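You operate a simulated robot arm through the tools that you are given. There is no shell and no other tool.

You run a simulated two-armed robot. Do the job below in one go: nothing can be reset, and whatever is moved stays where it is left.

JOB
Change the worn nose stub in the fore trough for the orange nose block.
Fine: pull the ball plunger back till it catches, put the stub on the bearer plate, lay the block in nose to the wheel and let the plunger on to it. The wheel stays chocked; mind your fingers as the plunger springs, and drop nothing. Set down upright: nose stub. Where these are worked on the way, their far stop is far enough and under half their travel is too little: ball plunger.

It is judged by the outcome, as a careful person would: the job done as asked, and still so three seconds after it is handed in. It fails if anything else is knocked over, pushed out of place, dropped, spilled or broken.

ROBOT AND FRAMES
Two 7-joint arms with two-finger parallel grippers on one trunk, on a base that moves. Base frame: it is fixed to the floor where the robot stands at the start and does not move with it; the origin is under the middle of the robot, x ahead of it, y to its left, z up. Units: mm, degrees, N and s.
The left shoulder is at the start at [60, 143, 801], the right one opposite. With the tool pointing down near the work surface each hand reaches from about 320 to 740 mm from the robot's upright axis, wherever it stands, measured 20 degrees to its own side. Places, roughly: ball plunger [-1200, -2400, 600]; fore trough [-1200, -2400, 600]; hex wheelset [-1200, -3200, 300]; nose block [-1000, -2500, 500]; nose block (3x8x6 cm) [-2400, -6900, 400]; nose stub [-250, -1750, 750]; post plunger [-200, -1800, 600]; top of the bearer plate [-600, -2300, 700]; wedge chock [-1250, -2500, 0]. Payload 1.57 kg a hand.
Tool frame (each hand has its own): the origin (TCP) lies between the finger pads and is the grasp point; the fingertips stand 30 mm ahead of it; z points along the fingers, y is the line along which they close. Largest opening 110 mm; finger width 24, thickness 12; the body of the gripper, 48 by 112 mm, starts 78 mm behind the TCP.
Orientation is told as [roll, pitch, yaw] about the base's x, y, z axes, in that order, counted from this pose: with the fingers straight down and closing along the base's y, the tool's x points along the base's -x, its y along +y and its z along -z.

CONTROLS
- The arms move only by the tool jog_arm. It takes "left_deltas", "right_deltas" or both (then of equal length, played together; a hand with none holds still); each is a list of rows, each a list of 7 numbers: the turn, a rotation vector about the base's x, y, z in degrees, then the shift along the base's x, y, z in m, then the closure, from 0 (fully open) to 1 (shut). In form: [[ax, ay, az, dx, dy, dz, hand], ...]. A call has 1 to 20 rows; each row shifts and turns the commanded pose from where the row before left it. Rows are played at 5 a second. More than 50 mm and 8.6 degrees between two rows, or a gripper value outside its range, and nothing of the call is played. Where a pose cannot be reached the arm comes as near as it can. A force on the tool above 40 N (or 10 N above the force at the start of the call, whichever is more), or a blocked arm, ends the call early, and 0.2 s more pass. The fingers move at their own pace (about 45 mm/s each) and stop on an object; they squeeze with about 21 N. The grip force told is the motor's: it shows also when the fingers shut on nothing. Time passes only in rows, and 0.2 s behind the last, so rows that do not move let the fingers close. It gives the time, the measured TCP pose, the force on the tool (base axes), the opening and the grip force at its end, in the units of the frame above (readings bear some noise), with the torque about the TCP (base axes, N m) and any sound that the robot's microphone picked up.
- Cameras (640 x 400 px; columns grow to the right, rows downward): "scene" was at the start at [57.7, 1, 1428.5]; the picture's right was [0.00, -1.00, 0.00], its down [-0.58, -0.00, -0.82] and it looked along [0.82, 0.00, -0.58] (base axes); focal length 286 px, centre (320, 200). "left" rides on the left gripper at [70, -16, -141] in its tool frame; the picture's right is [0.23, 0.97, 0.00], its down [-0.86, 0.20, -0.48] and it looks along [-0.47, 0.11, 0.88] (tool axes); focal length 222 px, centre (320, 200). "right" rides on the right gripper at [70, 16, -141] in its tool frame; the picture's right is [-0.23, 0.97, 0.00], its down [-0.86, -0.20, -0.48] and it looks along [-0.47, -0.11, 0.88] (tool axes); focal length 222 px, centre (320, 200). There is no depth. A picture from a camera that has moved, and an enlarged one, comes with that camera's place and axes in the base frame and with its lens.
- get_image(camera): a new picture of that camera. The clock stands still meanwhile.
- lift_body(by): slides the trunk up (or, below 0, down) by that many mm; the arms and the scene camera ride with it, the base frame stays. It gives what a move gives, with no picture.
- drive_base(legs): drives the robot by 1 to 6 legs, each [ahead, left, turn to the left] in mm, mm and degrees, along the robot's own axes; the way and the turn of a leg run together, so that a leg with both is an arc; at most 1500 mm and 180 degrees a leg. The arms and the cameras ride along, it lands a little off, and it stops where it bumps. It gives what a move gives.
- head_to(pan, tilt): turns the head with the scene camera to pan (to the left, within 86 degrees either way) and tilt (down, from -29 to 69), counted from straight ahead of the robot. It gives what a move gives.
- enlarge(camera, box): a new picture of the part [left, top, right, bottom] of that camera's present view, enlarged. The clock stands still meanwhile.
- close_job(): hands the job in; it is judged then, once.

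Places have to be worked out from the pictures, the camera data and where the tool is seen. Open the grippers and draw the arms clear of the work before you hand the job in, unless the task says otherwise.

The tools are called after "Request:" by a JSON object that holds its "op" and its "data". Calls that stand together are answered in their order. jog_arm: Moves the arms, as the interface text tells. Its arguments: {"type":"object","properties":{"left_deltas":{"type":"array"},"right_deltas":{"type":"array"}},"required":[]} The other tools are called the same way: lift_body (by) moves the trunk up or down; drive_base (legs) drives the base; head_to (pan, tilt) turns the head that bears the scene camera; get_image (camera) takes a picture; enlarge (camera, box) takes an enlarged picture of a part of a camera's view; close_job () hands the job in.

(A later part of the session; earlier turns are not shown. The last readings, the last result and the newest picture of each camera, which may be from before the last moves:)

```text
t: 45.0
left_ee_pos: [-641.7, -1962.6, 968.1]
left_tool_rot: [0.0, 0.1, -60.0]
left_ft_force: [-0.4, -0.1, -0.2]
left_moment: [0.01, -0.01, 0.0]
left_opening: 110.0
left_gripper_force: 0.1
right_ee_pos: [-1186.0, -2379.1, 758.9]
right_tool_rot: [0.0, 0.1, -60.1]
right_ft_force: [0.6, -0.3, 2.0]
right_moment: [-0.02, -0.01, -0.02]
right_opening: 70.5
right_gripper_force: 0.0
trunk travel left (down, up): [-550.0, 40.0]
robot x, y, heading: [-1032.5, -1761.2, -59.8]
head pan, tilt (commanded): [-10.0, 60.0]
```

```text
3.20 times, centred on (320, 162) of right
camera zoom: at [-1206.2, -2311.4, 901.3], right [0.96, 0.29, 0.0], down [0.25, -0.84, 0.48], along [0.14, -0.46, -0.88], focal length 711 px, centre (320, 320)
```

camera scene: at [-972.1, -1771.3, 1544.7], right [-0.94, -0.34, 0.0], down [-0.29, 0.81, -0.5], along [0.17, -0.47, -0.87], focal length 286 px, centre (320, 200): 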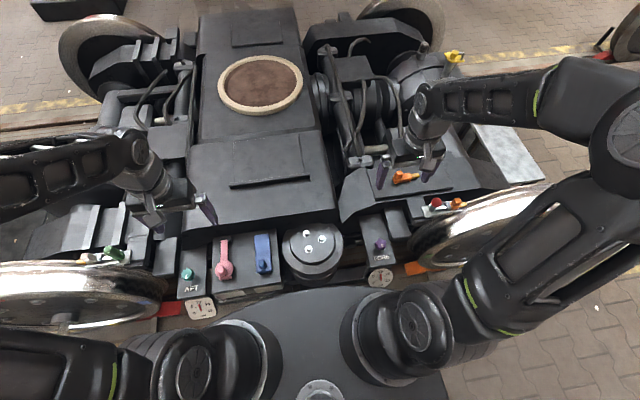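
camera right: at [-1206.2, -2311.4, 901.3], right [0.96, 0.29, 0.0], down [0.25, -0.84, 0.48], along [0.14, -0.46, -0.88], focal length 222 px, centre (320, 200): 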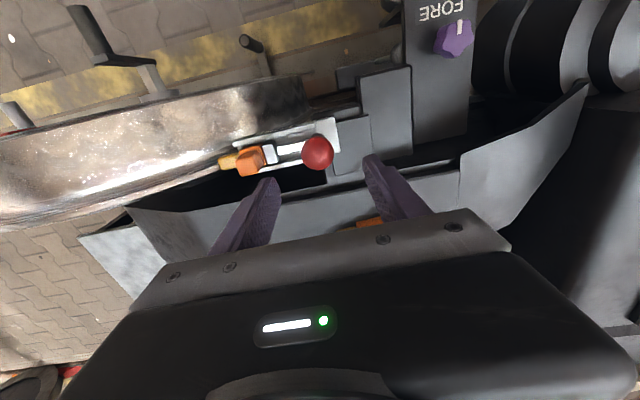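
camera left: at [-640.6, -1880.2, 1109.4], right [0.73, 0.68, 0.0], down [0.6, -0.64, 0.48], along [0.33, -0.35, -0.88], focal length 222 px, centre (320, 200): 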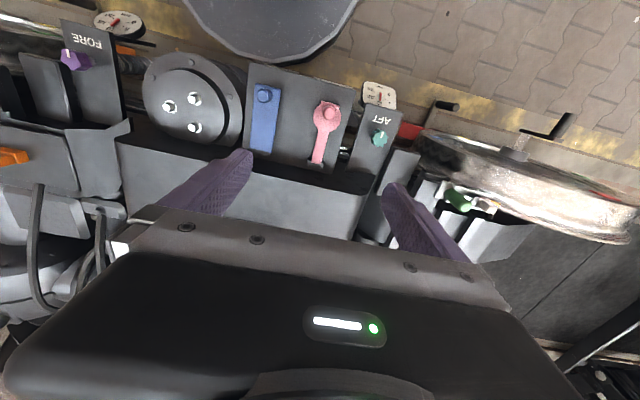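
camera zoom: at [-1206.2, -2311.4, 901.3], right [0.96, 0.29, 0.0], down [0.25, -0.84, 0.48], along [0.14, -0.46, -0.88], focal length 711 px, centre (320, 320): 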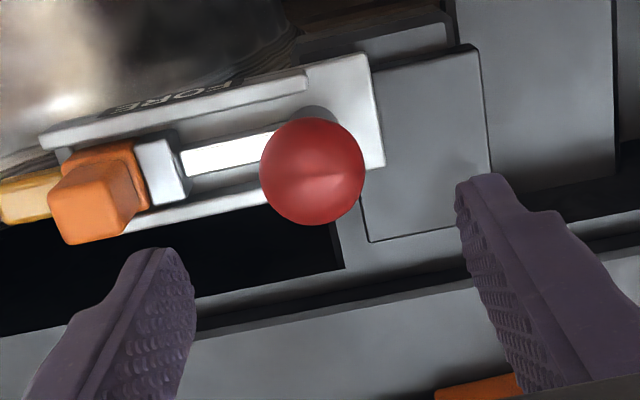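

The ball sits almost on the tool axis (2–3 mm toward the wheel). I correct that and descend so that the TCP is level with the ball centre, fingers on the fore and aft sides of it.

Request:
{"op": "jog_arm", "data": {"right_deltas": [[0, 0, 0, -0.0022, -0.0013, -0.03, 0.36], [0, 0, 0, 0, 0, -0.03, 0.36], [0, 0, 0, 0, 0, -0.025, 0.36], [0, 0, 0, 0, 0, -0.011, 0.36], [0, 0, 0, 0, 0, 0, 0.36]]}}

Request:
{"op": "get_image", "data": {"camera": "right"}}

Request:
{"op": "enlarge", "data": {"camera": "right", "box": [220, 130, 420, 255]}}

```text
t: 46.2
left_ee_pos: [-643.8, -1963.8, 969.2]
left_tool_rot: [0.0, 0.0, -60.1]
left_ft_force: [-0.1, -0.3, -0.7]
left_moment: [0.03, 0.01, 0.01]
left_opening: 110.0
left_gripper_force: 0.1
right_ee_pos: [-1189.9, -2381.1, 663.9]
right_tool_rot: [-0.1, 0.1, -60.1]
right_ft_force: [-0.2, -0.9, -0.6]
right_moment: [0.02, -0.01, -0.03]
right_opening: 70.4
right_gripper_force: 0.1
trunk travel left (down, up): [-550.0, 40.0]
robot x, y, heading: [-1034.0, -1767.1, -60.0]
head pan, tilt (commanded): [-10.0, 60.0]
```

```text
taken
camera right: at [-1209.8, -2313.1, 806.1], right [0.96, 0.29, 0.0], down [0.25, -0.84, 0.48], along [0.14, -0.46, -0.88], focal length 222 px, centre (320, 200)
```

right: 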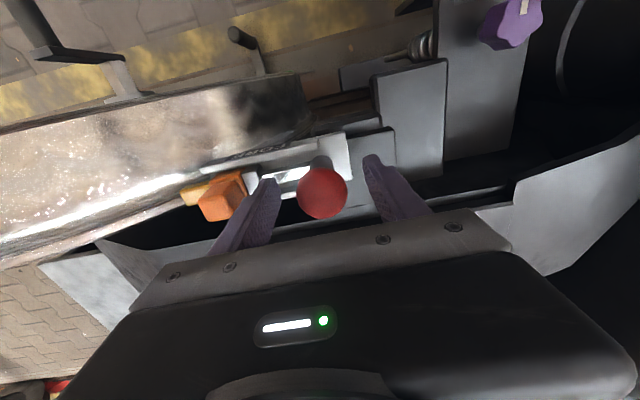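

```text
3.20 times, centred on (320, 192) of right
camera zoom: at [-1209.8, -2313.1, 806.1], right [0.96, 0.29, 0.0], down [0.25, -0.84, 0.48], along [0.14, -0.46, -0.88], focal length 711 px, centre (320, 224)
```

zoom: 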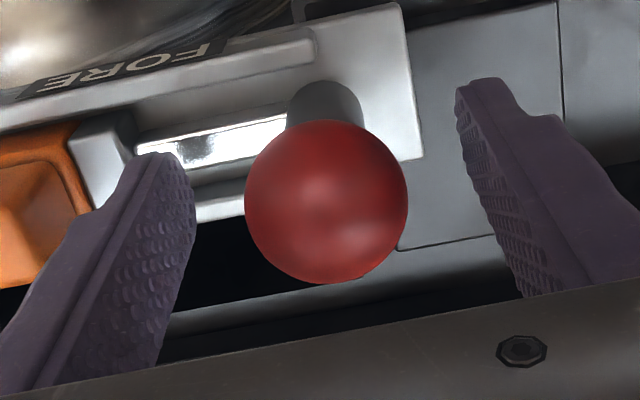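

The ball is centred between the fingers at TCP height. I close the fingers on it.

Request:
{"op": "jog_arm", "data": {"right_deltas": [[0, 0, 0, 0, 0, 0, 0.8], [0, 0, 0, 0, 0, 0, 0.8], [0, 0, 0, 0, 0, 0, 0.8], [0, 0, 0, 0, 0, 0, 0.8]]}}

```text
t: 47.2
left_ee_pos: [-642.5, -1962.3, 967.8]
left_tool_rot: [0.0, 0.0, -60.1]
left_ft_force: [-0.8, 0.7, -0.6]
left_moment: [0.02, 0.04, -0.03]
left_opening: 110.0
left_gripper_force: 0.0
right_ee_pos: [-1187.5, -2381.2, 664.7]
right_tool_rot: [0.0, 0.1, -59.9]
right_ft_force: [5.9, 3.8, -0.9]
right_moment: [-0.01, -0.04, 0.03]
right_opening: 35.4
right_gripper_force: 30.9
trunk travel left (down, up): [-550.0, 40.0]
robot x, y, heading: [-1032.8, -1765.2, -60.1]
head pan, tilt (commanded): [-10.0, 60.0]
```

The ball is gripped (35 mm opening). I now pull it back along the trough away from the wheel in small steps, watching the force and sound.

Request:
{"op": "jog_arm", "data": {"right_deltas": [[0, 0, 0, 0.0052, 0.003, 0, 0.8], [0, 0, 0, 0.0052, 0.003, 0, 0.8], [0, 0, 0, 0.0052, 0.003, 0, 0.8], [0, 0, 0, 0.0052, 0.003, 0, 0.8]]}}

```text
t: 48.2
left_ee_pos: [-641.8, -1963.3, 968.3]
left_tool_rot: [0.0, 0.0, -60.1]
left_ft_force: [1.3, 1.1, -0.6]
left_moment: [0.06, 0.03, 0.0]
left_opening: 110.0
left_gripper_force: 0.1
right_ee_pos: [-1168.7, -2369.2, 664.1]
right_tool_rot: [0.0, -0.1, -60.1]
right_ft_force: [0.3, -5.2, 2.3]
right_moment: [0.71, 0.29, -0.18]
right_opening: 35.2
right_gripper_force: 42.5
trunk travel left (down, up): [-550.0, 40.0]
robot x, y, heading: [-1032.9, -1764.6, -59.8]
head pan, tilt (commanded): [-10.0, 60.0]
```

It moved about 22 mm with low force. I pull on in small steps.

Request:
{"op": "jog_arm", "data": {"right_deltas": [[0, 0, 0, 0.0052, 0.003, 0, 0.8], [0, 0, 0, 0.0052, 0.003, 0, 0.8], [0, 0, 0, 0.0052, 0.003, 0, 0.8]]}}

Request:
{"op": "get_image", "data": {"camera": "right"}}

Request:
{"op": "enlarge", "data": {"camera": "right", "box": [180, 130, 380, 255]}}

```text
t: 49.0
left_ee_pos: [-642.2, -1963.7, 968.7]
left_tool_rot: [-0.1, 0.0, -60.1]
left_ft_force: [-0.4, -0.2, -0.5]
left_moment: [0.0, 0.0, -0.01]
left_opening: 110.0
left_gripper_force: 0.0
right_ee_pos: [-1153.7, -2360.9, 664.9]
right_tool_rot: [-0.1, -0.1, -60.2]
right_ft_force: [1.9, -6.5, 4.1]
right_moment: [0.42, 0.21, -0.13]
right_opening: 35.4
right_gripper_force: 42.3
trunk travel left (down, up): [-550.0, 40.0]
robot x, y, heading: [-1033.2, -1769.7, -60.4]
head pan, tilt (commanded): [-10.0, 60.0]
```

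```text
taken
camera right: at [-1172.9, -2292.0, 806.1], right [0.96, 0.29, 0.0], down [0.25, -0.84, 0.48], along [0.14, -0.46, -0.88], focal length 222 px, centre (320, 200)
```

right: 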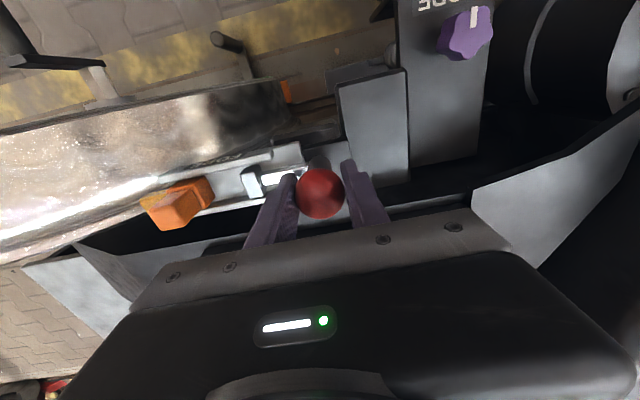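

```text
3.20 times, centred on (280, 192) of right
camera zoom: at [-1172.9, -2292.0, 806.1], right [0.96, 0.29, 0.0], down [0.25, -0.84, 0.48], along [0.14, -0.46, -0.88], focal length 711 px, centre (448, 224)
```

zoom: 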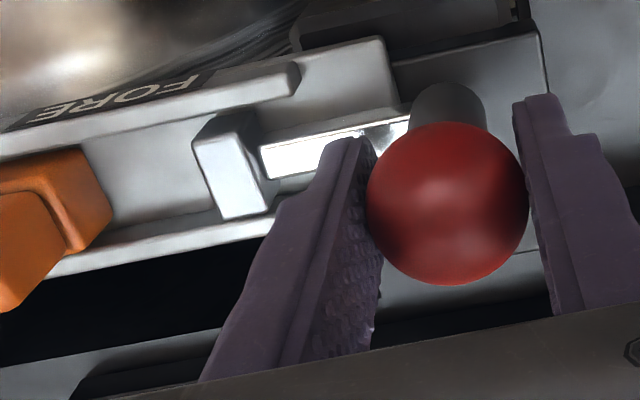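

The plunger head has come back ~38 mm from the stub; no click yet. I pull further in small steps until the catch or end stop.

Request:
{"op": "jog_arm", "data": {"right_deltas": [[0, 0, 0, 0.0052, 0.003, 0, 0.8], [0, 0, 0, 0.0052, 0.003, 0, 0.8]]}}

```text
t: 49.6
left_ee_pos: [-641.9, -1963.4, 968.1]
left_tool_rot: [-0.1, 0.0, -60.2]
left_ft_force: [-0.4, 0.0, 0.7]
left_moment: [0.0, -0.01, -0.02]
left_opening: 109.9
left_gripper_force: 0.0
right_ee_pos: [-1142.1, -2354.1, 664.3]
right_tool_rot: [0.1, -0.1, -60.1]
right_ft_force: [1.0, -8.4, 2.1]
right_moment: [-0.72, -0.51, -0.02]
right_opening: 35.3
right_gripper_force: 41.8
trunk travel left (down, up): [-550.0, 40.0]
robot x, y, heading: [-1030.6, -1765.1, -60.1]
head pan, tilt (commanded): [-10.0, 60.0]
```

No catch yet at ~52 mm; a side force of ~8 N shows my line drifts slightly toward me. I correct sideways 1.5 mm and pull on in finer steps.

Request:
{"op": "jog_arm", "data": {"right_deltas": [[0, 0, 0, 0.0052, 0.0012, 0, 0.8], [0, 0, 0, 0.0044, 0.0024, 0, 0.8]]}}

Request:
{"op": "get_image", "data": {"camera": "right"}}

Request:
{"op": "enlarge", "data": {"camera": "right", "box": [180, 130, 380, 255]}}

```text
t: 50.2
left_ee_pos: [-642.7, -1962.5, 967.3]
left_tool_rot: [-0.1, 0.0, -60.2]
left_ft_force: [0.0, 0.4, -0.3]
left_moment: [-0.02, 0.03, 0.01]
left_opening: 110.1
left_gripper_force: 0.1
right_ee_pos: [-1132.0, -2349.7, 665.4]
right_tool_rot: [0.0, 0.1, -60.1]
right_ft_force: [0.2, -3.9, 1.4]
right_moment: [-0.59, -0.31, -0.14]
right_opening: 35.1
right_gripper_force: 41.8
trunk travel left (down, up): [-550.0, 40.0]
robot x, y, heading: [-1032.9, -1764.3, -60.3]
head pan, tilt (commanded): [-10.0, 60.0]
```

```text
taken
camera right: at [-1152.5, -2281.1, 806.3], right [0.96, 0.29, 0.0], down [0.25, -0.84, 0.48], along [0.14, -0.46, -0.88], focal length 222 px, centre (320, 200)
```

right: 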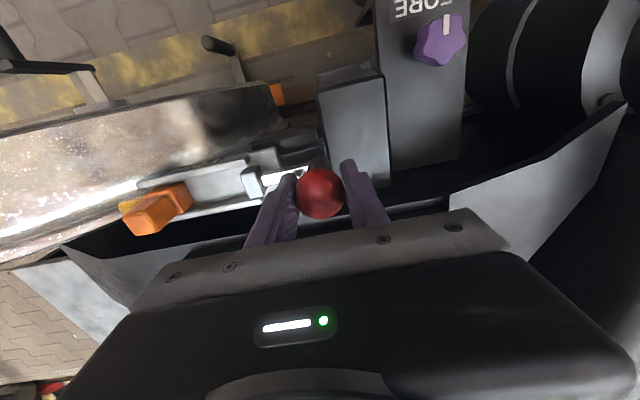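

```text
3.20 times, centred on (280, 192) of right
camera zoom: at [-1152.5, -2281.1, 806.3], right [0.96, 0.29, 0.0], down [0.25, -0.84, 0.48], along [0.14, -0.46, -0.88], focal length 711 px, centre (448, 224)
```

zoom: 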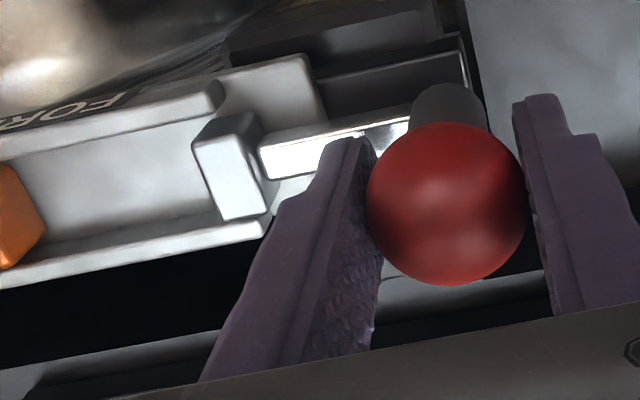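

The head slides back smoothly (about 62 mm so far). I continue in 5 mm steps.

Request:
{"op": "jog_arm", "data": {"right_deltas": [[0, 0, 0, 0.0044, 0.0024, 0, 0.8], [0, 0, 0, 0.0044, 0.0023, 0, 0.8], [0, 0, 0, 0.0044, 0.0023, 0, 0.8]]}}

```text
t: 51.0
left_ee_pos: [-643.4, -1963.3, 968.1]
left_tool_rot: [0.0, -0.1, -60.1]
left_ft_force: [0.4, -0.6, -0.3]
left_moment: [0.0, 0.02, -0.01]
left_opening: 110.1
left_gripper_force: 0.0
right_ee_pos: [-1121.0, -2343.4, 664.5]
right_tool_rot: [0.0, 0.1, -60.1]
right_ft_force: [-5.2, -3.4, -5.6]
right_moment: [-0.33, 0.1, 0.03]
right_opening: 34.9
right_gripper_force: 42.1
trunk travel left (down, up): [-550.0, 40.0]
robot x, y, heading: [-1030.3, -1766.1, -60.2]
head pan, tilt (commanded): [-10.0, 60.0]
```

Force along the pull rises to ~6 N; no click reported yet. I pull a bit more.

Request:
{"op": "jog_arm", "data": {"right_deltas": [[0, 0, 0, 0.0044, 0.0023, 0, 0.8], [0, 0, 0, 0.0044, 0.0023, 0, 0.8]]}}

Request:
{"op": "enlarge", "data": {"camera": "right", "box": [180, 130, 380, 255]}}

```text
t: 51.6
left_ee_pos: [-644.3, -1963.7, 968.6]
left_tool_rot: [0.0, 0.1, -60.1]
left_ft_force: [0.1, -0.5, 0.5]
left_moment: [0.02, 0.02, 0.01]
left_opening: 110.1
left_gripper_force: 0.1
right_ee_pos: [-1117.2, -2341.1, 664.4]
right_tool_rot: [-0.2, 0.1, -60.2]
right_ft_force: [-22.8, -9.9, 2.4]
right_moment: [0.89, 0.32, 0.24]
right_opening: 35.4
right_gripper_force: 42.1
trunk travel left (down, up): [-550.0, 40.0]
robot x, y, heading: [-1032.7, -1764.2, -60.2]
head pan, tilt (commanded): [-10.0, 60.0]
```

```text
3.20 times, centred on (280, 192) of right
camera zoom: at [-1135.7, -2271.8, 806.3], right [0.96, 0.29, 0.0], down [0.25, -0.84, 0.48], along [0.13, -0.46, -0.88], focal length 711 px, centre (448, 224)
```

zoom: 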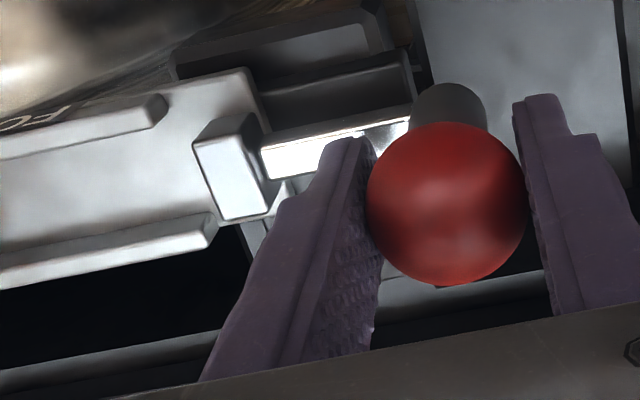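

The force jumped to 25 N along the pull after 81 mm of travel, so the plunger is at its far stop. I ease the command forward a few mm while still holding, to see whether it is caught.

Request:
{"op": "jog_arm", "data": {"right_deltas": [[0, 0, 0, -0.0026, -0.0014, 0, 0.8], [0, 0, 0, -0.0026, -0.0014, 0, 0.8], [0, 0, 0, 0, 0, 0, 0.8]]}}

```text
t: 52.4
left_ee_pos: [-642.0, -1961.6, 967.6]
left_tool_rot: [-0.1, -0.1, -60.1]
left_ft_force: [0.1, -0.9, -0.3]
left_moment: [0.0, 0.0, 0.02]
left_opening: 110.1
left_gripper_force: 0.0
right_ee_pos: [-1116.3, -2340.7, 664.4]
right_tool_rot: [0.0, 0.1, -60.1]
right_ft_force: [-15.3, 2.3, 10.5]
right_moment: [0.06, -0.09, -0.29]
right_opening: 34.9
right_gripper_force: 42.6
trunk travel left (down, up): [-550.0, 40.0]
robot x, y, heading: [-1030.4, -1764.4, -60.1]
head pan, tilt (commanded): [-10.0, 60.0]
```

Position unchanged while force drops; I ease another 6 mm forward to check the catch.

Request:
{"op": "jog_arm", "data": {"right_deltas": [[0, 0, 0, -0.0026, -0.0014, 0, 0.8], [0, 0, 0, -0.0026, -0.0014, 0, 0.8], [0, 0, 0, 0, 0, 0, 0.8]]}}

```text
t: 53.2
left_ee_pos: [-642.2, -1963.2, 968.5]
left_tool_rot: [-0.1, 0.0, -60.1]
left_ft_force: [0.5, -0.3, -0.1]
left_moment: [-0.02, -0.01, 0.02]
left_opening: 110.2
left_gripper_force: 0.0
right_ee_pos: [-1121.1, -2342.5, 664.9]
right_tool_rot: [0.0, 0.1, -60.1]
right_ft_force: [-10.0, 7.0, 4.9]
right_moment: [0.29, -0.06, 0.17]
right_opening: 35.1
right_gripper_force: 42.6
trunk travel left (down, up): [-550.0, 40.0]
robot x, y, heading: [-1028.0, -1765.5, -60.1]
head pan, tilt (commanded): [-10.0, 60.0]
```

It followed forward 4 mm with ~5 N still pulling toward the wheel, so the catch isn't proven. I ease a few more mm to feel for it.

Request:
{"op": "jog_arm", "data": {"right_deltas": [[0, 0, 0, -0.002, -0.0025, 0, 0.8], [0, 0, 0, -0.0026, -0.0014, 0, 0.8], [0, 0, 0, 0, 0, 0, 0.8]]}}

```text
t: 54.0
left_ee_pos: [-644.2, -1962.6, 969.2]
left_tool_rot: [0.0, 0.0, -60.1]
left_ft_force: [0.0, 0.2, 0.2]
left_moment: [-0.02, 0.0, -0.03]
left_opening: 110.1
left_gripper_force: 0.2
right_ee_pos: [-1125.6, -2345.0, 665.5]
right_tool_rot: [0.2, 0.3, -60.2]
right_ft_force: [-8.0, 16.8, -5.6]
right_moment: [-0.25, -0.44, -0.02]
right_opening: 35.1
right_gripper_force: 42.7
trunk travel left (down, up): [-550.0, 40.0]
robot x, y, heading: [-1033.3, -1767.4, -60.0]
head pan, tilt (commanded): [-10.0, 60.0]
```

It came forward freely ~10 mm, so either it has not caught or I drew it off the catch. I pull it firmly to the far stop again (correcting the side offset) and hold there.

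Request:
{"op": "jog_arm", "data": {"right_deltas": [[0, 0, 0, 0.0034, 0.0042, 0, 0.8], [0, 0, 0, 0.0044, 0.0025, 0, 0.8], [0, 0, 0, 0.0044, 0.0025, 0, 0.8], [0, 0, 0, 0.0044, 0.0025, 0, 0.8], [0, 0, 0, 0, 0, 0, 0.8], [0, 0, 0, 0, 0, 0, 0.8]]}}

```text
t: 55.4
left_ee_pos: [-644.8, -1964.6, 969.4]
left_tool_rot: [0.1, 0.0, -60.1]
left_ft_force: [-0.8, -0.8, -0.2]
left_moment: [-0.01, 0.02, 0.0]
left_opening: 110.1
left_gripper_force: 0.1
right_ee_pos: [-1115.5, -2341.6, 664.4]
right_tool_rot: [-0.2, -0.1, -60.3]
right_ft_force: [-32.3, -13.3, -1.6]
right_moment: [-0.12, -0.37, -0.04]
right_opening: 35.2
right_gripper_force: 41.2
trunk travel left (down, up): [-550.0, 40.0]
robot x, y, heading: [-1033.2, -1764.3, -60.3]
head pan, tilt (commanded): [-10.0, 60.0]
```

Firmly at the far stop (35 N). I relieve the arm's overtravel by ~8 mm without moving the ball, then open the fingers only slightly so that the fore finger would still catch the ball if it isn't latched.

Request:
{"op": "jog_arm", "data": {"right_deltas": [[0, 0, 0, -0.0035, -0.002, 0, 0.8], [0, 0, 0, -0.0035, -0.002, 0, 0.8], [0, 0, 0, 0, 0, 0, 0.63], [0, 0, 0, 0, 0, 0, 0.6], [0, 0, 0, 0, 0, 0, 0.6]]}}

Request:
{"op": "enlarge", "data": {"camera": "right", "box": [180, 130, 380, 255]}}

```text
t: 56.6
left_ee_pos: [-642.3, -1962.3, 969.0]
left_tool_rot: [-0.1, 0.1, -60.2]
left_ft_force: [-0.1, -0.1, -0.1]
left_moment: [0.01, -0.01, -0.01]
left_opening: 109.8
left_gripper_force: 0.0
right_ee_pos: [-1116.3, -2341.1, 664.0]
right_tool_rot: [0.1, 0.0, -60.2]
right_ft_force: [-4.4, -4.3, -2.1]
right_moment: [0.05, -0.05, 0.07]
right_opening: 49.8
right_gripper_force: 3.2
trunk travel left (down, up): [-550.0, 40.0]
robot x, y, heading: [-1033.4, -1766.4, -60.0]
head pan, tilt (commanded): [-10.0, 60.0]
```

```text
3.20 times, centred on (280, 192) of right
camera zoom: at [-1137.3, -2273.0, 806.3], right [0.96, 0.29, 0.0], down [0.25, -0.84, 0.48], along [0.14, -0.46, -0.88], focal length 711 px, centre (448, 224)
```

zoom: 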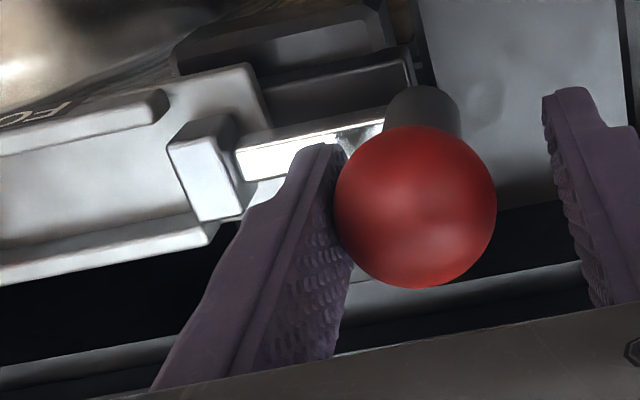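

The ball follows the fore finger with ~6 N, so it is not latched. I look at the mechanism and at what surrounds the hand from the head camera.

Request:
{"op": "enlarge", "data": {"camera": "scene", "box": [340, 120, 500, 240]}}

Request:
{"op": "get_image", "data": {"camera": "scene"}}

```text
3.33 times, centred on (420, 180) of scene
camera zoom: at [-1024.4, -1801.6, 1544.6], right [-0.94, -0.34, 0.0], down [-0.29, 0.81, -0.5], along [0.17, -0.47, -0.87], focal length 955 px, centre (-13, 267)
```

zoom: 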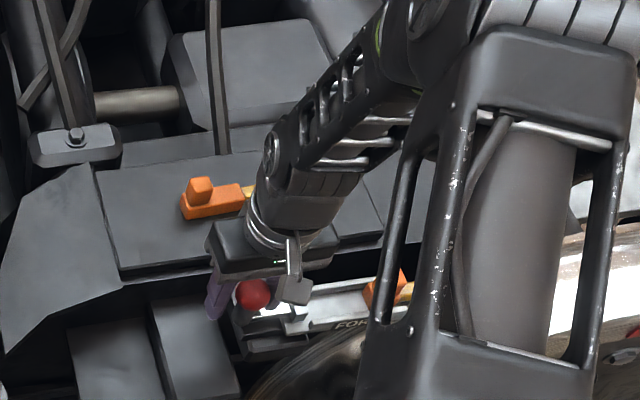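

```text
taken
camera scene: at [-1024.4, -1801.6, 1544.6], right [-0.94, -0.34, 0.0], down [-0.29, 0.81, -0.5], along [0.17, -0.47, -0.87], focal length 286 px, centre (320, 200)
```

scene: 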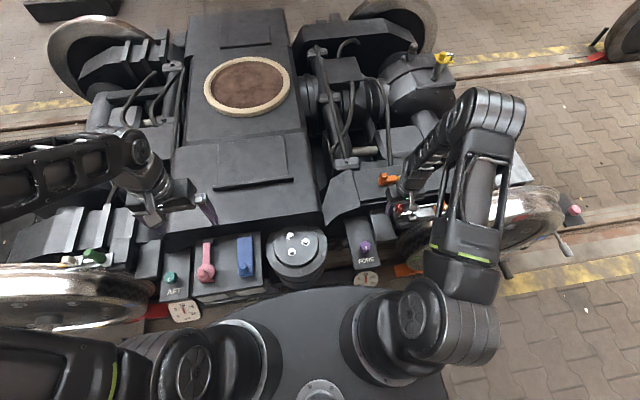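

The spring still presses the ball on the fore finger at ~75 mm of travel. I open a few mm more and look whether the ball keeps following or stays caught.

Request:
{"op": "jog_arm", "data": {"right_deltas": [[0, 0, 0, 0, 0, 0, 0.5], [0, 0, 0, 0, 0, 0, 0.5], [0, 0, 0, 0, 0, 0, 0.5]]}}

Request:
{"op": "enlarge", "data": {"camera": "right", "box": [180, 130, 380, 255]}}

```text
t: 57.4
left_ee_pos: [-642.6, -1963.7, 967.8]
left_tool_rot: [0.0, 0.0, -60.1]
left_ft_force: [-0.1, -0.6, 0.4]
left_moment: [0.0, 0.0, -0.02]
left_opening: 109.9
left_gripper_force: 0.1
right_ee_pos: [-1117.2, -2339.2, 665.1]
right_tool_rot: [0.0, 0.0, -60.1]
right_ft_force: [-0.3, -0.7, 0.2]
right_moment: [0.01, -0.02, 0.0]
right_opening: 55.5
right_gripper_force: 0.4
trunk travel left (down, up): [-550.0, 40.0]
robot x, y, heading: [-1031.8, -1770.0, -59.9]
head pan, tilt (commanded): [-10.0, 60.0]
```

```text
3.20 times, centred on (280, 192) of right
camera zoom: at [-1136.9, -2272.3, 806.5], right [0.96, 0.29, 0.0], down [0.25, -0.84, 0.48], along [0.14, -0.46, -0.88], focal length 711 px, centre (448, 224)
```

zoom: 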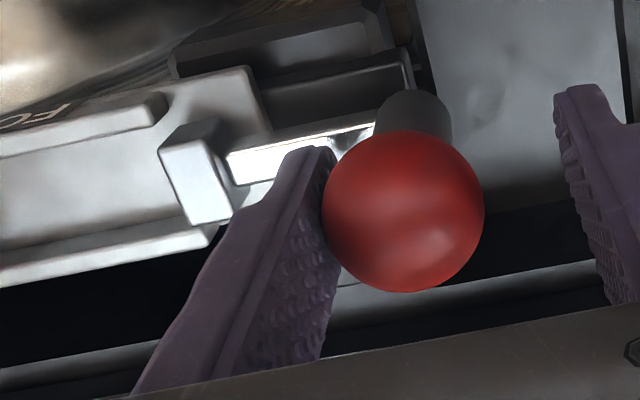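

The tool force is now ~0 with the ball ~10 mm fore of centre; it may have settled on its catch. I open a little more to see whether it stays.

Request:
{"op": "jog_arm", "data": {"right_deltas": [[0, 0, 0, 0, 0, 0, 0.42], [0, 0, 0, 0, 0, 0, 0.42], [0, 0, 0, 0, 0, 0, 0.42]]}}

Request:
{"op": "enlarge", "data": {"camera": "right", "box": [180, 130, 380, 255]}}

```text
t: 58.2
left_ee_pos: [-643.1, -1962.4, 968.7]
left_tool_rot: [0.0, 0.0, -60.0]
left_ft_force: [0.2, -0.2, -1.0]
left_moment: [0.03, -0.01, 0.0]
left_opening: 109.9
left_gripper_force: 0.0
right_ee_pos: [-1116.8, -2340.3, 665.4]
right_tool_rot: [0.0, 0.1, -60.2]
right_ft_force: [0.3, -0.6, 0.1]
right_moment: [0.0, 0.01, -0.02]
right_opening: 63.9
right_gripper_force: 0.0
trunk travel left (down, up): [-550.0, 40.0]
robot x, y, heading: [-1032.5, -1764.3, -60.0]
head pan, tilt (commanded): [-10.0, 60.0]
```

```text
3.20 times, centred on (280, 192) of right
camera zoom: at [-1137.0, -2272.4, 806.5], right [0.96, 0.29, 0.0], down [0.25, -0.84, 0.48], along [0.14, -0.46, -0.88], focal length 711 px, centre (448, 224)
```

zoom: 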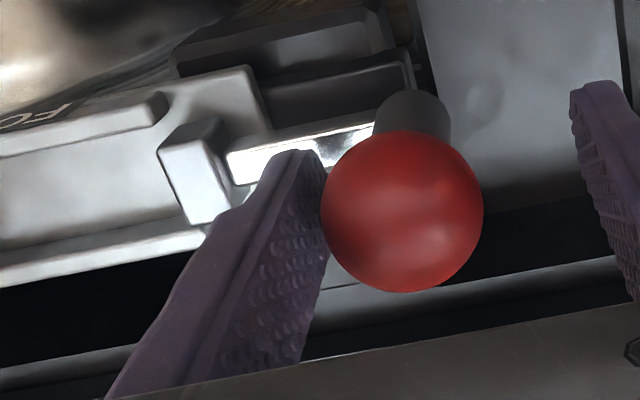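

The ball stayed put while the finger moved off it: the plunger is caught at ~72 mm of travel. I raise the hand straight up clear of the ball.

Request:
{"op": "jog_arm", "data": {"right_deltas": [[0, 0, 0, 0, 0, 0.01, 0.4], [0, 0, 0, 0, 0, 0.02, 0.4], [0, 0, 0, 0, 0, 0.03, 0.4], [0, 0, 0, 0, 0, 0.04, 0.4], [0, 0, 0, 0, 0, 0.04, 0.4], [0, 0, 0, 0, 0, 0, 0.4]]}}

Request:
{"op": "get_image", "data": {"camera": "right"}}

```text
t: 59.6
left_ee_pos: [-642.0, -1963.7, 967.9]
left_tool_rot: [-0.1, 0.0, -60.1]
left_ft_force: [0.0, 0.7, 0.2]
left_moment: [-0.01, 0.01, -0.02]
left_opening: 110.0
left_gripper_force: 0.1
right_ee_pos: [-1115.9, -2339.3, 804.7]
right_tool_rot: [0.1, 0.0, -60.0]
right_ft_force: [-0.5, 0.6, 0.0]
right_moment: [0.0, -0.02, 0.0]
right_opening: 65.8
right_gripper_force: 0.1
trunk travel left (down, up): [-550.0, 40.0]
robot x, y, heading: [-1030.8, -1765.0, -60.0]
head pan, tilt (commanded): [-10.0, 60.0]
```

```text
taken
camera right: at [-1136.2, -2271.8, 945.5], right [0.96, 0.29, 0.0], down [0.25, -0.84, 0.48], along [0.14, -0.46, -0.88], focal length 222 px, centre (320, 200)
```

right: 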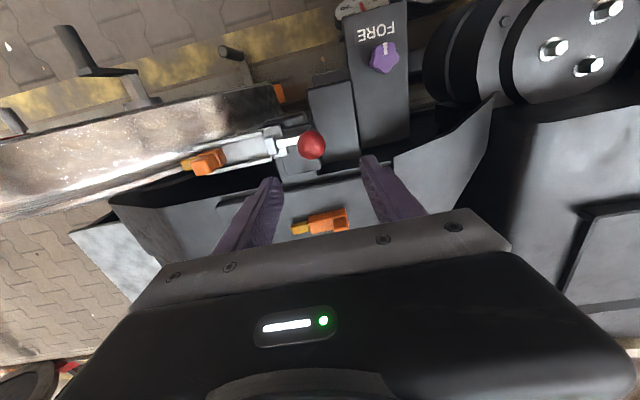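

The plunger stays retracted and the stub stands in the trough. For the stub I want to grip its lug across the trough, so I rotate the tool by -90° while moving above the lug at a safe height.

Request:
{"op": "jog_arm", "data": {"right_deltas": [[0, 0, -8.18, -0.0129, -0.0072, 0.004, 0.4], [0, 0, -8.18, -0.0129, -0.0072, 0.004, 0.4], [0, 0, -8.18, -0.0129, -0.0072, 0.004, 0.4], [0, 0, -8.18, -0.0129, -0.0072, 0.004, 0.4], [0, 0, -8.18, -0.0129, -0.0072, 0.004, 0.4], [0, 0, -8.18, -0.0129, -0.0072, 0, 0.4], [0, 0, -8.18, -0.0129, -0.0072, 0, 0.4], [0, 0, -8.18, -0.0129, -0.0072, 0, 0.4], [0, 0, -8.18, -0.0129, -0.0072, 0, 0.4], [0, 0, -8.18, -0.0129, -0.0072, 0, 0.4], [0, 0, -8.18, -0.0129, -0.0072, 0, 0.4], [0, 0, 0, 0, 0, 0, 0.4]]}}

Request:
{"op": "get_image", "data": {"camera": "right"}}

Request:
{"op": "get_image", "data": {"camera": "scene"}}

```text
t: 62.2
left_ee_pos: [-642.8, -1963.5, 967.5]
left_tool_rot: [0.0, 0.0, -60.1]
left_ft_force: [0.1, -0.4, -0.4]
left_moment: [0.0, 0.01, -0.03]
left_opening: 110.3
left_gripper_force: 0.1
right_ee_pos: [-1256.8, -2419.0, 827.6]
right_tool_rot: [0.0, 0.1, -150.2]
right_ft_force: [-0.4, 0.0, -0.1]
right_moment: [-0.01, 0.0, 0.0]
right_opening: 66.0
right_gripper_force: 0.0
trunk travel left (down, up): [-550.0, 40.0]
robot x, y, heading: [-1033.8, -1765.1, -60.2]
head pan, tilt (commanded): [-10.0, 60.0]
```

```text
taken
camera right: at [-1188.0, -2399.5, 967.2], right [0.29, -0.96, 0.0], down [-0.84, -0.25, 0.48], along [-0.46, -0.14, -0.88], focal length 222 px, centre (320, 200)
```

right: 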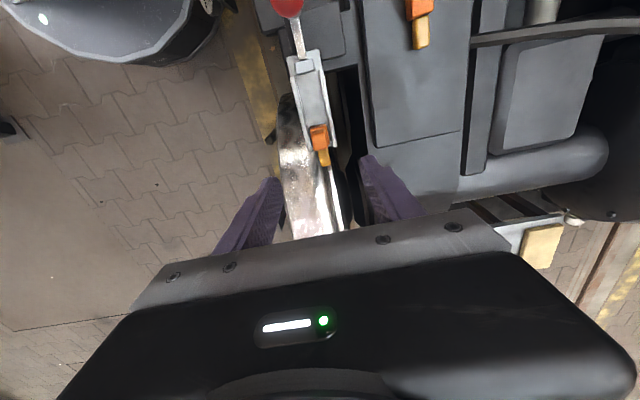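

```text
taken
camera scene: at [-1023.8, -1800.9, 1544.7], right [-0.94, -0.34, 0.0], down [-0.3, 0.81, -0.5], along [0.17, -0.47, -0.87], focal length 286 px, centre (320, 200)
```

scene: 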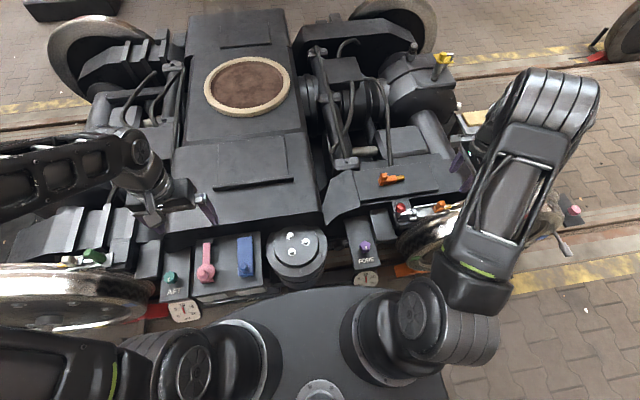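

The rotation was reached and I now look along the trough toward the wheel. I enlarge on the trough to align with the lug.

Request:
{"op": "enlarge", "data": {"camera": "right", "box": [260, 90, 380, 210]}}

Request:
{"op": "enlarge", "data": {"camera": "right", "box": [240, 0, 480, 170]}}

```text
3.33 times, centred on (320, 150) of right
camera zoom: at [-1188.0, -2399.5, 967.2], right [0.29, -0.96, 0.0], down [-0.84, -0.25, 0.48], along [-0.46, -0.14, -0.88], focal length 740 px, centre (320, 367)
```

zoom: 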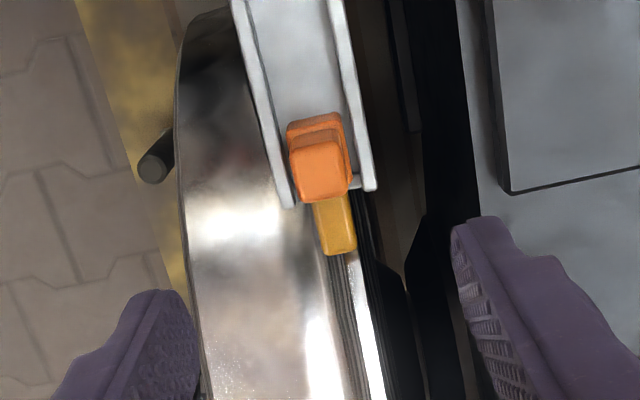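

```text
2.35 times, centred on (360, 85) of right
camera zoom: at [-1188.0, -2399.5, 967.2], right [0.29, -0.96, 0.0], down [-0.84, -0.25, 0.48], along [-0.46, -0.14, -0.88], focal length 523 px, centre (226, 471)
```

zoom: 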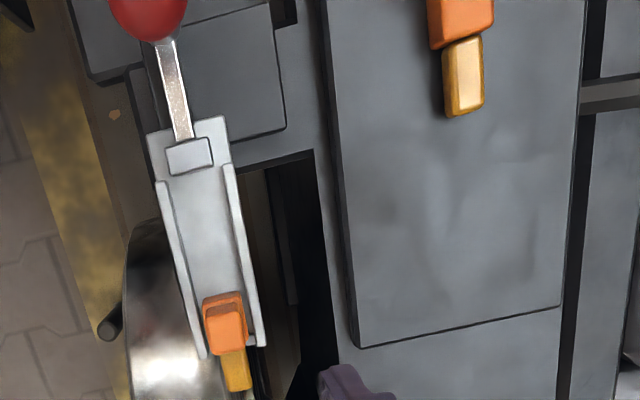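

I enlarge more strongly on the stub itself for exact edges.

Request:
{"op": "enlarge", "data": {"camera": "right", "box": [296, 115, 344, 170]}}

```text
7.27 times, centred on (320, 142) of right
camera zoom: at [-1188.0, -2399.5, 967.2], right [0.29, -0.96, 0.0], down [-0.84, -0.25, 0.48], along [-0.46, -0.14, -0.88], focal length 1615 px, centre (320, 618)
```

zoom: 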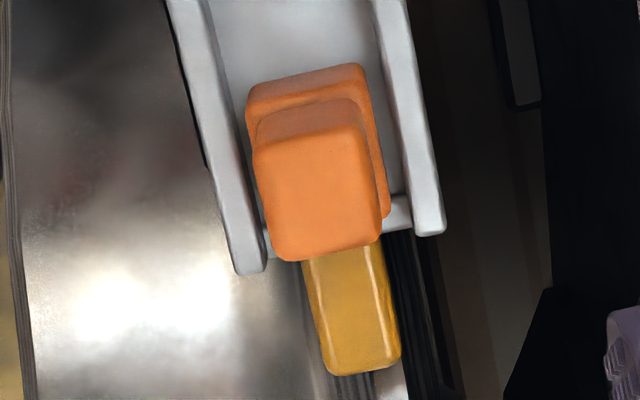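

The lug's top is about 22×22 mm, ~24 mm tall on a slightly wider body, its centre ~4 mm further toward the wheel. I correct and descend to tips just above the lug, then check.

Request:
{"op": "jog_arm", "data": {"right_deltas": [[0, 0, 0, -0.0033, -0.0019, -0.04, 0.45], [0, 0, 0, 0, 0, -0.04, 0.45], [0, 0, 0, 0, 0, -0.04, 0.45], [0, 0, 0, 0, 0, -0.005, 0.45], [0, 0, 0, 0, 0, 0, 0.45]]}}

Request:
{"op": "get_image", "data": {"camera": "right"}}

Request:
{"op": "enlarge", "data": {"camera": "right", "box": [260, 110, 380, 220]}}

```text
t: 63.4
left_ee_pos: [-642.3, -1963.4, 966.8]
left_tool_rot: [0.0, 0.1, -60.1]
left_ft_force: [0.8, -0.4, -0.3]
left_moment: [0.0, 0.0, 0.02]
left_opening: 109.7
left_gripper_force: 0.1
right_ee_pos: [-1263.4, -2422.9, 701.4]
right_tool_rot: [0.0, 0.0, -150.0]
right_ft_force: [0.1, 0.2, 0.9]
right_moment: [-0.03, -0.01, 0.01]
right_opening: 60.5
right_gripper_force: 0.1
trunk travel left (down, up): [-550.0, 40.0]
robot x, y, heading: [-1025.8, -1766.7, -60.2]
head pan, tilt (commanded): [-10.0, 60.0]
```

```text
taken
camera right: at [-1192.7, -2401.9, 842.3], right [0.29, -0.96, 0.0], down [-0.84, -0.25, 0.48], along [-0.46, -0.14, -0.88], focal length 222 px, centre (320, 200)
```

right: 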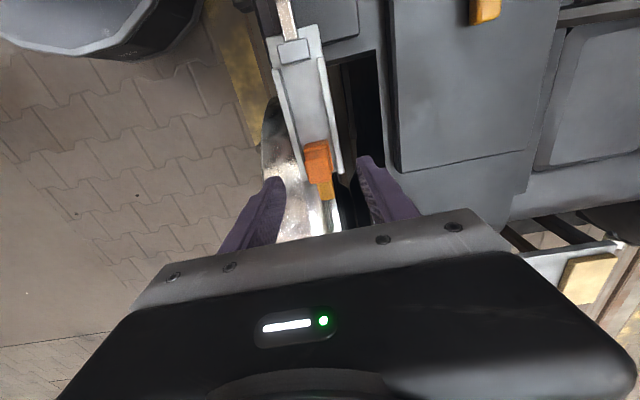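

```text
3.64 times, centred on (320, 165) of right
camera zoom: at [-1192.7, -2401.9, 842.3], right [0.29, -0.96, 0.0], down [-0.84, -0.25, 0.48], along [-0.46, -0.14, -0.88], focal length 808 px, centre (320, 327)
```

zoom: 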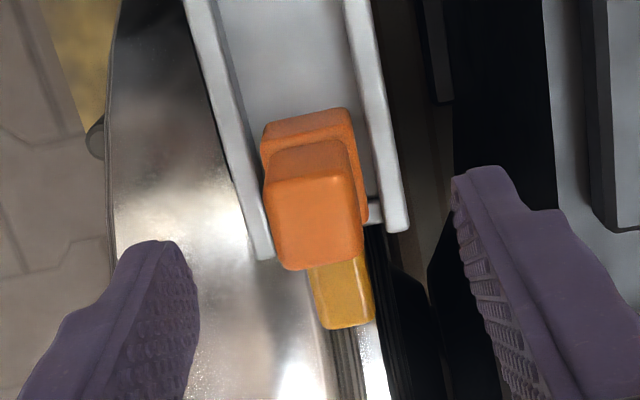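

Triangulated lug top centre ≈ [-1261,-2421.5,657], within ~3 mm of my axis. I fine-correct and lower so the tips sit ~18 mm down the lug's sides, then close.

Request:
{"op": "jog_arm", "data": {"right_deltas": [[0, 0, 0, 0.0016, 0.0026, -0.018, 0.5], [0, 0, 0, 0, 0, -0.016, 0.5], [0, 0, 0, 0, 0, 0, 0.5]]}}

Request:
{"op": "enlarge", "data": {"camera": "right", "box": [240, 110, 400, 230]}}

```text
t: 64.2
left_ee_pos: [-642.3, -1963.7, 968.2]
left_tool_rot: [-0.1, 0.0, -60.1]
left_ft_force: [0.2, 0.0, -0.1]
left_moment: [0.01, 0.01, -0.01]
left_opening: 109.9
left_gripper_force: 0.0
right_ee_pos: [-1260.4, -2419.6, 666.3]
right_tool_rot: [0.0, 0.1, -150.0]
right_ft_force: [0.0, 0.2, 0.0]
right_moment: [0.04, 0.03, -0.02]
right_opening: 54.8
right_gripper_force: 0.1
trunk travel left (down, up): [-550.0, 40.0]
robot x, y, heading: [-1031.6, -1764.3, -60.0]
head pan, tilt (commanded): [-10.0, 60.0]
```

```text
3.33 times, centred on (320, 170) of right
camera zoom: at [-1191.1, -2399.8, 808.4], right [0.29, -0.96, 0.0], down [-0.84, -0.25, 0.48], along [-0.46, -0.14, -0.88], focal length 740 px, centre (320, 300)
```

zoom: 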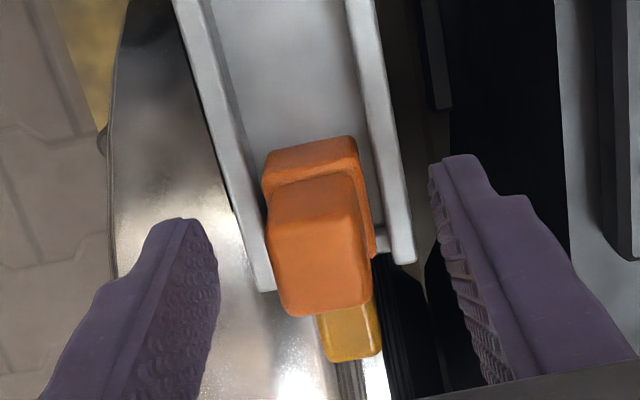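

Aligned within ~1 mm. I close the fingers on the lug.

Request:
{"op": "jog_arm", "data": {"right_deltas": [[0, 0, 0, 0, 0, 0, 0.95], [0, 0, 0, 0, 0, 0, 0.95], [0, 0, 0, 0, 0, 0, 0.95], [0, 0, 0, 0, 0, 0, 0.95], [0, 0, 0, 0, 0, 0, 0.95]]}}

Request:
{"op": "enlarge", "data": {"camera": "right", "box": [240, 110, 400, 230]}}

```text
t: 65.4
left_ee_pos: [-642.5, -1962.4, 969.2]
left_tool_rot: [0.0, 0.1, -60.1]
left_ft_force: [0.3, -0.6, 0.5]
left_moment: [0.03, -0.02, -0.02]
left_opening: 110.2
left_gripper_force: 0.0
right_ee_pos: [-1260.1, -2419.5, 666.1]
right_tool_rot: [0.0, 0.0, -150.1]
right_ft_force: [-0.5, 0.1, -0.5]
right_moment: [0.01, -0.02, -0.02]
right_opening: 20.7
right_gripper_force: 21.1
trunk travel left (down, up): [-550.0, 40.0]
robot x, y, heading: [-1031.0, -1764.3, -60.3]
head pan, tilt (commanded): [-10.0, 60.0]
```

```text
3.33 times, centred on (320, 170) of right
camera zoom: at [-1191.0, -2399.6, 808.4], right [0.29, -0.96, 0.0], down [-0.84, -0.25, 0.48], along [-0.46, -0.14, -0.88], focal length 740 px, centre (320, 300)
```

zoom: 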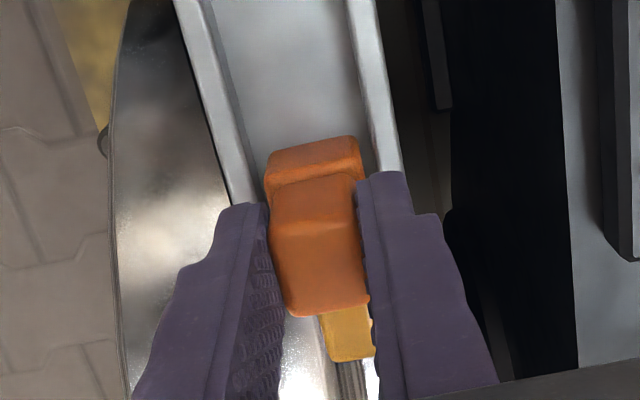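

The stub's lug is held (20.7 mm, 21 N). I lift it straight up gently.

Request:
{"op": "jog_arm", "data": {"right_deltas": [[0, 0, 0, 0, 0, 0.008, 0.95], [0, 0, 0, 0, 0, 0.012, 0.95], [0, 0, 0, 0, 0, 0.02, 0.95], [0, 0, 0, 0, 0, 0.02, 0.95]]}}

Request:
{"op": "get_image", "data": {"camera": "right"}}

```text
t: 66.4
left_ee_pos: [-642.5, -1963.0, 968.6]
left_tool_rot: [0.0, -0.1, -60.2]
left_ft_force: [0.2, 0.1, 1.1]
left_moment: [0.02, 0.03, 0.05]
left_opening: 109.7
left_gripper_force: 0.0
right_ee_pos: [-1260.1, -2418.1, 728.6]
right_tool_rot: [0.0, 0.0, -150.1]
right_ft_force: [-0.6, -0.3, -0.9]
right_moment: [-0.01, -0.02, -0.02]
right_opening: 21.0
right_gripper_force: 21.1
trunk travel left (down, up): [-550.0, 40.0]
robot x, y, heading: [-1036.3, -1767.5, -59.8]
head pan, tilt (commanded): [-10.0, 60.0]
```

```text
taken
camera right: at [-1191.3, -2397.7, 869.5], right [0.29, -0.96, 0.0], down [-0.84, -0.25, 0.48], along [-0.46, -0.14, -0.88], focal length 222 px, centre (320, 200)
```

right: 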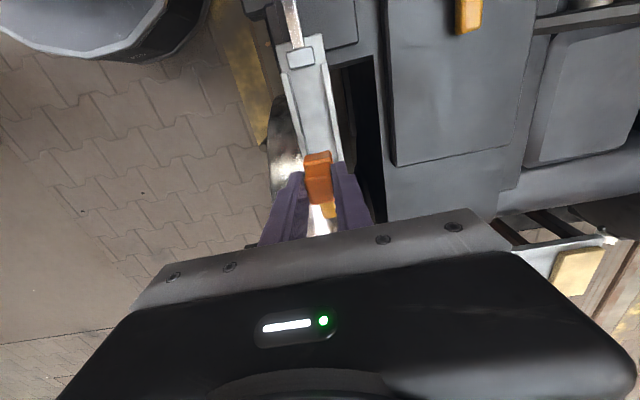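

The stub came out cleanly. I lift it to travel height and at the same time move the left hand 120 mm further aft out of the way.

Request:
{"op": "jog_arm", "data": {"right_deltas": [[0, 0, 0, 0, 0, 0.03, 0.95], [0, 0, 0, 0, 0, 0.04, 0.95], [0, 0, 0, 0, 0, 0.04, 0.95], [0, 0, 0, 0, 0, 0.04, 0.95], [0, 0, 0, 0, 0, 0.04, 0.95]], "left_deltas": [[0, 0, 0, 0.0208, 0.012, 0, 0], [0, 0, 0, 0.0208, 0.012, 0, 0], [0, 0, 0, 0.0208, 0.012, 0, 0], [0, 0, 0, 0.0208, 0.012, 0, 0], [0, 0, 0, 0.0208, 0.012, 0, 0]]}}

Request:
{"op": "get_image", "data": {"camera": "right"}}

Request:
{"op": "get_image", "data": {"camera": "scene"}}

```text
t: 67.6
left_ee_pos: [-537.6, -1901.5, 967.5]
left_tool_rot: [0.1, -0.1, -60.1]
left_ft_force: [-0.4, -0.5, 0.6]
left_moment: [-0.03, 0.0, 0.03]
left_opening: 109.8
left_gripper_force: 0.1
right_ee_pos: [-1260.4, -2416.9, 917.5]
right_tool_rot: [-0.1, 0.0, -150.0]
right_ft_force: [0.3, -0.3, -1.0]
right_moment: [-0.01, -0.01, 0.0]
right_opening: 20.9
right_gripper_force: 20.9
trunk travel left (down, up): [-550.0, 40.0]
robot x, y, heading: [-1031.6, -1764.2, -60.0]
head pan, tilt (commanded): [-10.0, 60.0]
```

```text
taken
camera right: at [-1190.6, -2396.8, 1059.2], right [0.29, -0.96, 0.0], down [-0.84, -0.25, 0.48], along [-0.46, -0.14, -0.88], focal length 222 px, centre (320, 200)
```

right: 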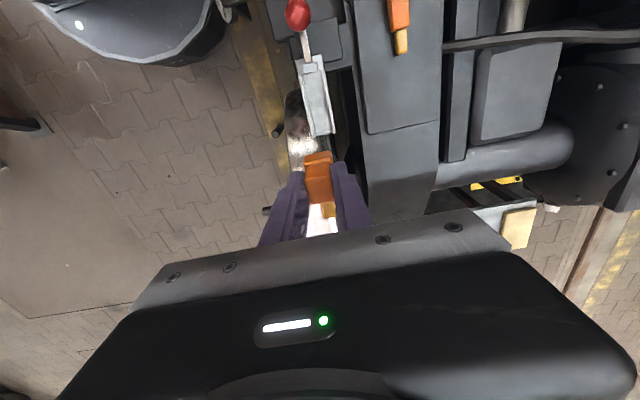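

```text
taken
camera scene: at [-1023.5, -1800.0, 1544.6], right [-0.94, -0.34, 0.0], down [-0.3, 0.81, -0.5], along [0.17, -0.47, -0.87], focal length 286 px, centre (320, 200)
```

scene: 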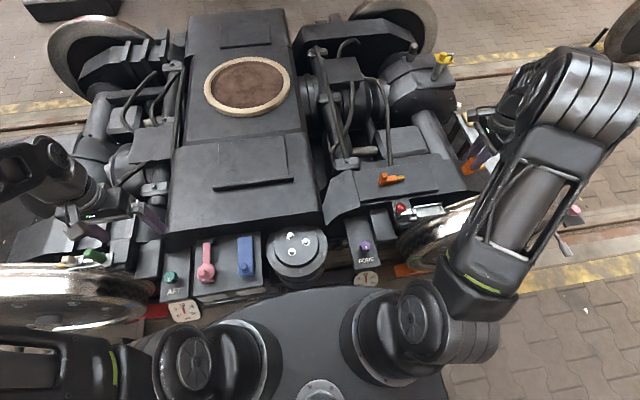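

I enlarge the bearer plate in the head view to set the target spot.

Request:
{"op": "enlarge", "data": {"camera": "scene", "box": [160, 110, 330, 240]}}

```text
3.08 times, centred on (245, 175) of scene
camera zoom: at [-1023.5, -1800.0, 1544.6], right [-0.94, -0.34, 0.0], down [-0.3, 0.81, -0.5], along [0.17, -0.47, -0.87], focal length 882 px, centre (551, 277)
```

zoom: 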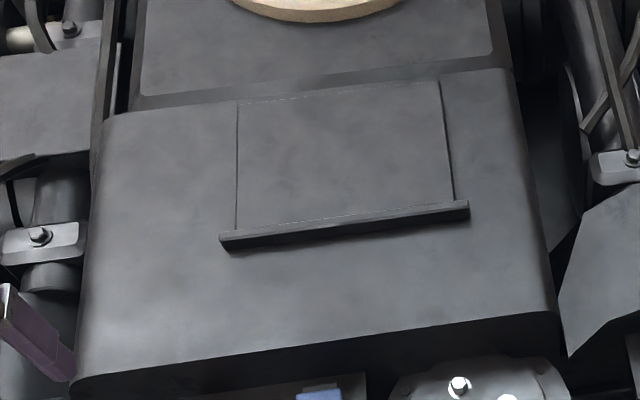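

I carry the stub across at travel height to above the fore-near part of the bearer plate (~[-671,-2268]), turning the tool back by 90° on the way.

Request:
{"op": "jog_arm", "data": {"right_deltas": [[0, 0, 6.43, 0.0421, 0.01064, 0, 0.95], [0, 0, 6.43, 0.0421, 0.01064, 0, 0.95], [0, 0, 6.43, 0.0421, 0.01064, 0, 0.95], [0, 0, 6.43, 0.0421, 0.01064, 0, 0.95], [0, 0, 6.43, 0.0421, 0.01064, 0, 0.95], [0, 0, 6.43, 0.0421, 0.01064, 0, 0.95], [0, 0, 6.43, 0.0421, 0.01064, 0, 0.95], [0, 0, 6.43, 0.0421, 0.01064, 0, 0.95], [0, 0, 6.43, 0.0421, 0.01064, 0, 0.95], [0, 0, 6.43, 0.0421, 0.01064, 0, 0.95], [0, 0, 6.43, 0.0421, 0.01064, 0, 0.95], [0, 0, 6.43, 0.0421, 0.01064, 0, 0.95], [0, 0, 6.43, 0.0421, 0.01064, 0, 0.95], [0, 0, 6.43, 0.0421, 0.01064, 0, 0.95], [0, 0, 0, 0, 0, 0, 0.95]]}}

Request:
{"op": "get_image", "data": {"camera": "right"}}

Request:
{"op": "get_image", "data": {"camera": "scene"}}

```text
t: 70.8
left_ee_pos: [-539.2, -1901.7, 966.6]
left_tool_rot: [0.0, 0.0, -60.2]
left_ft_force: [-1.6, -0.6, -0.2]
left_moment: [0.0, -0.05, 0.02]
left_opening: 109.8
left_gripper_force: 0.1
right_ee_pos: [-673.1, -2271.8, 916.5]
right_tool_rot: [-0.1, 0.0, -60.0]
right_ft_force: [-0.1, 0.6, 0.6]
right_moment: [0.04, -0.01, -0.04]
right_opening: 20.9
right_gripper_force: 21.1
trunk travel left (down, up): [-550.0, 40.0]
robot x, y, heading: [-1030.9, -1765.6, -60.3]
head pan, tilt (commanded): [-10.0, 60.0]
```

```text
taken
camera right: at [-692.5, -2203.3, 1057.2], right [0.96, 0.29, 0.0], down [0.26, -0.84, 0.48], along [0.14, -0.46, -0.88], focal length 222 px, centre (320, 200)
```

right: 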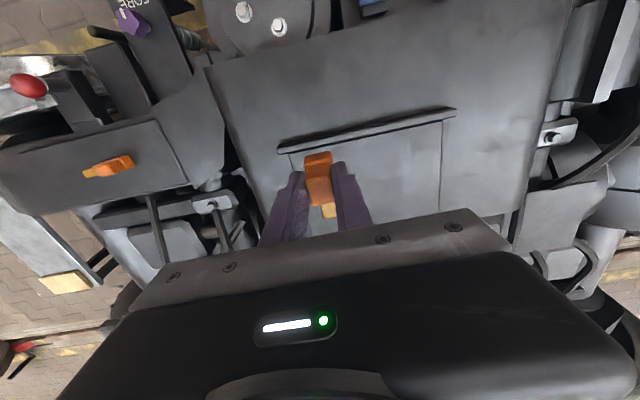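

```text
taken
camera scene: at [-1024.4, -1801.1, 1544.7], right [-0.94, -0.34, 0.0], down [-0.29, 0.81, -0.5], along [0.17, -0.47, -0.87], focal length 286 px, centre (320, 200)
```

scene: 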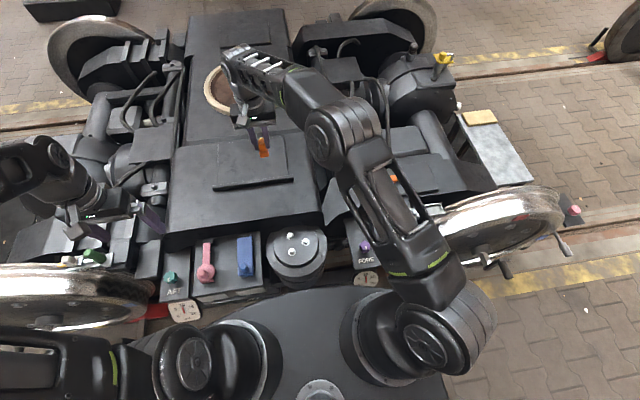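

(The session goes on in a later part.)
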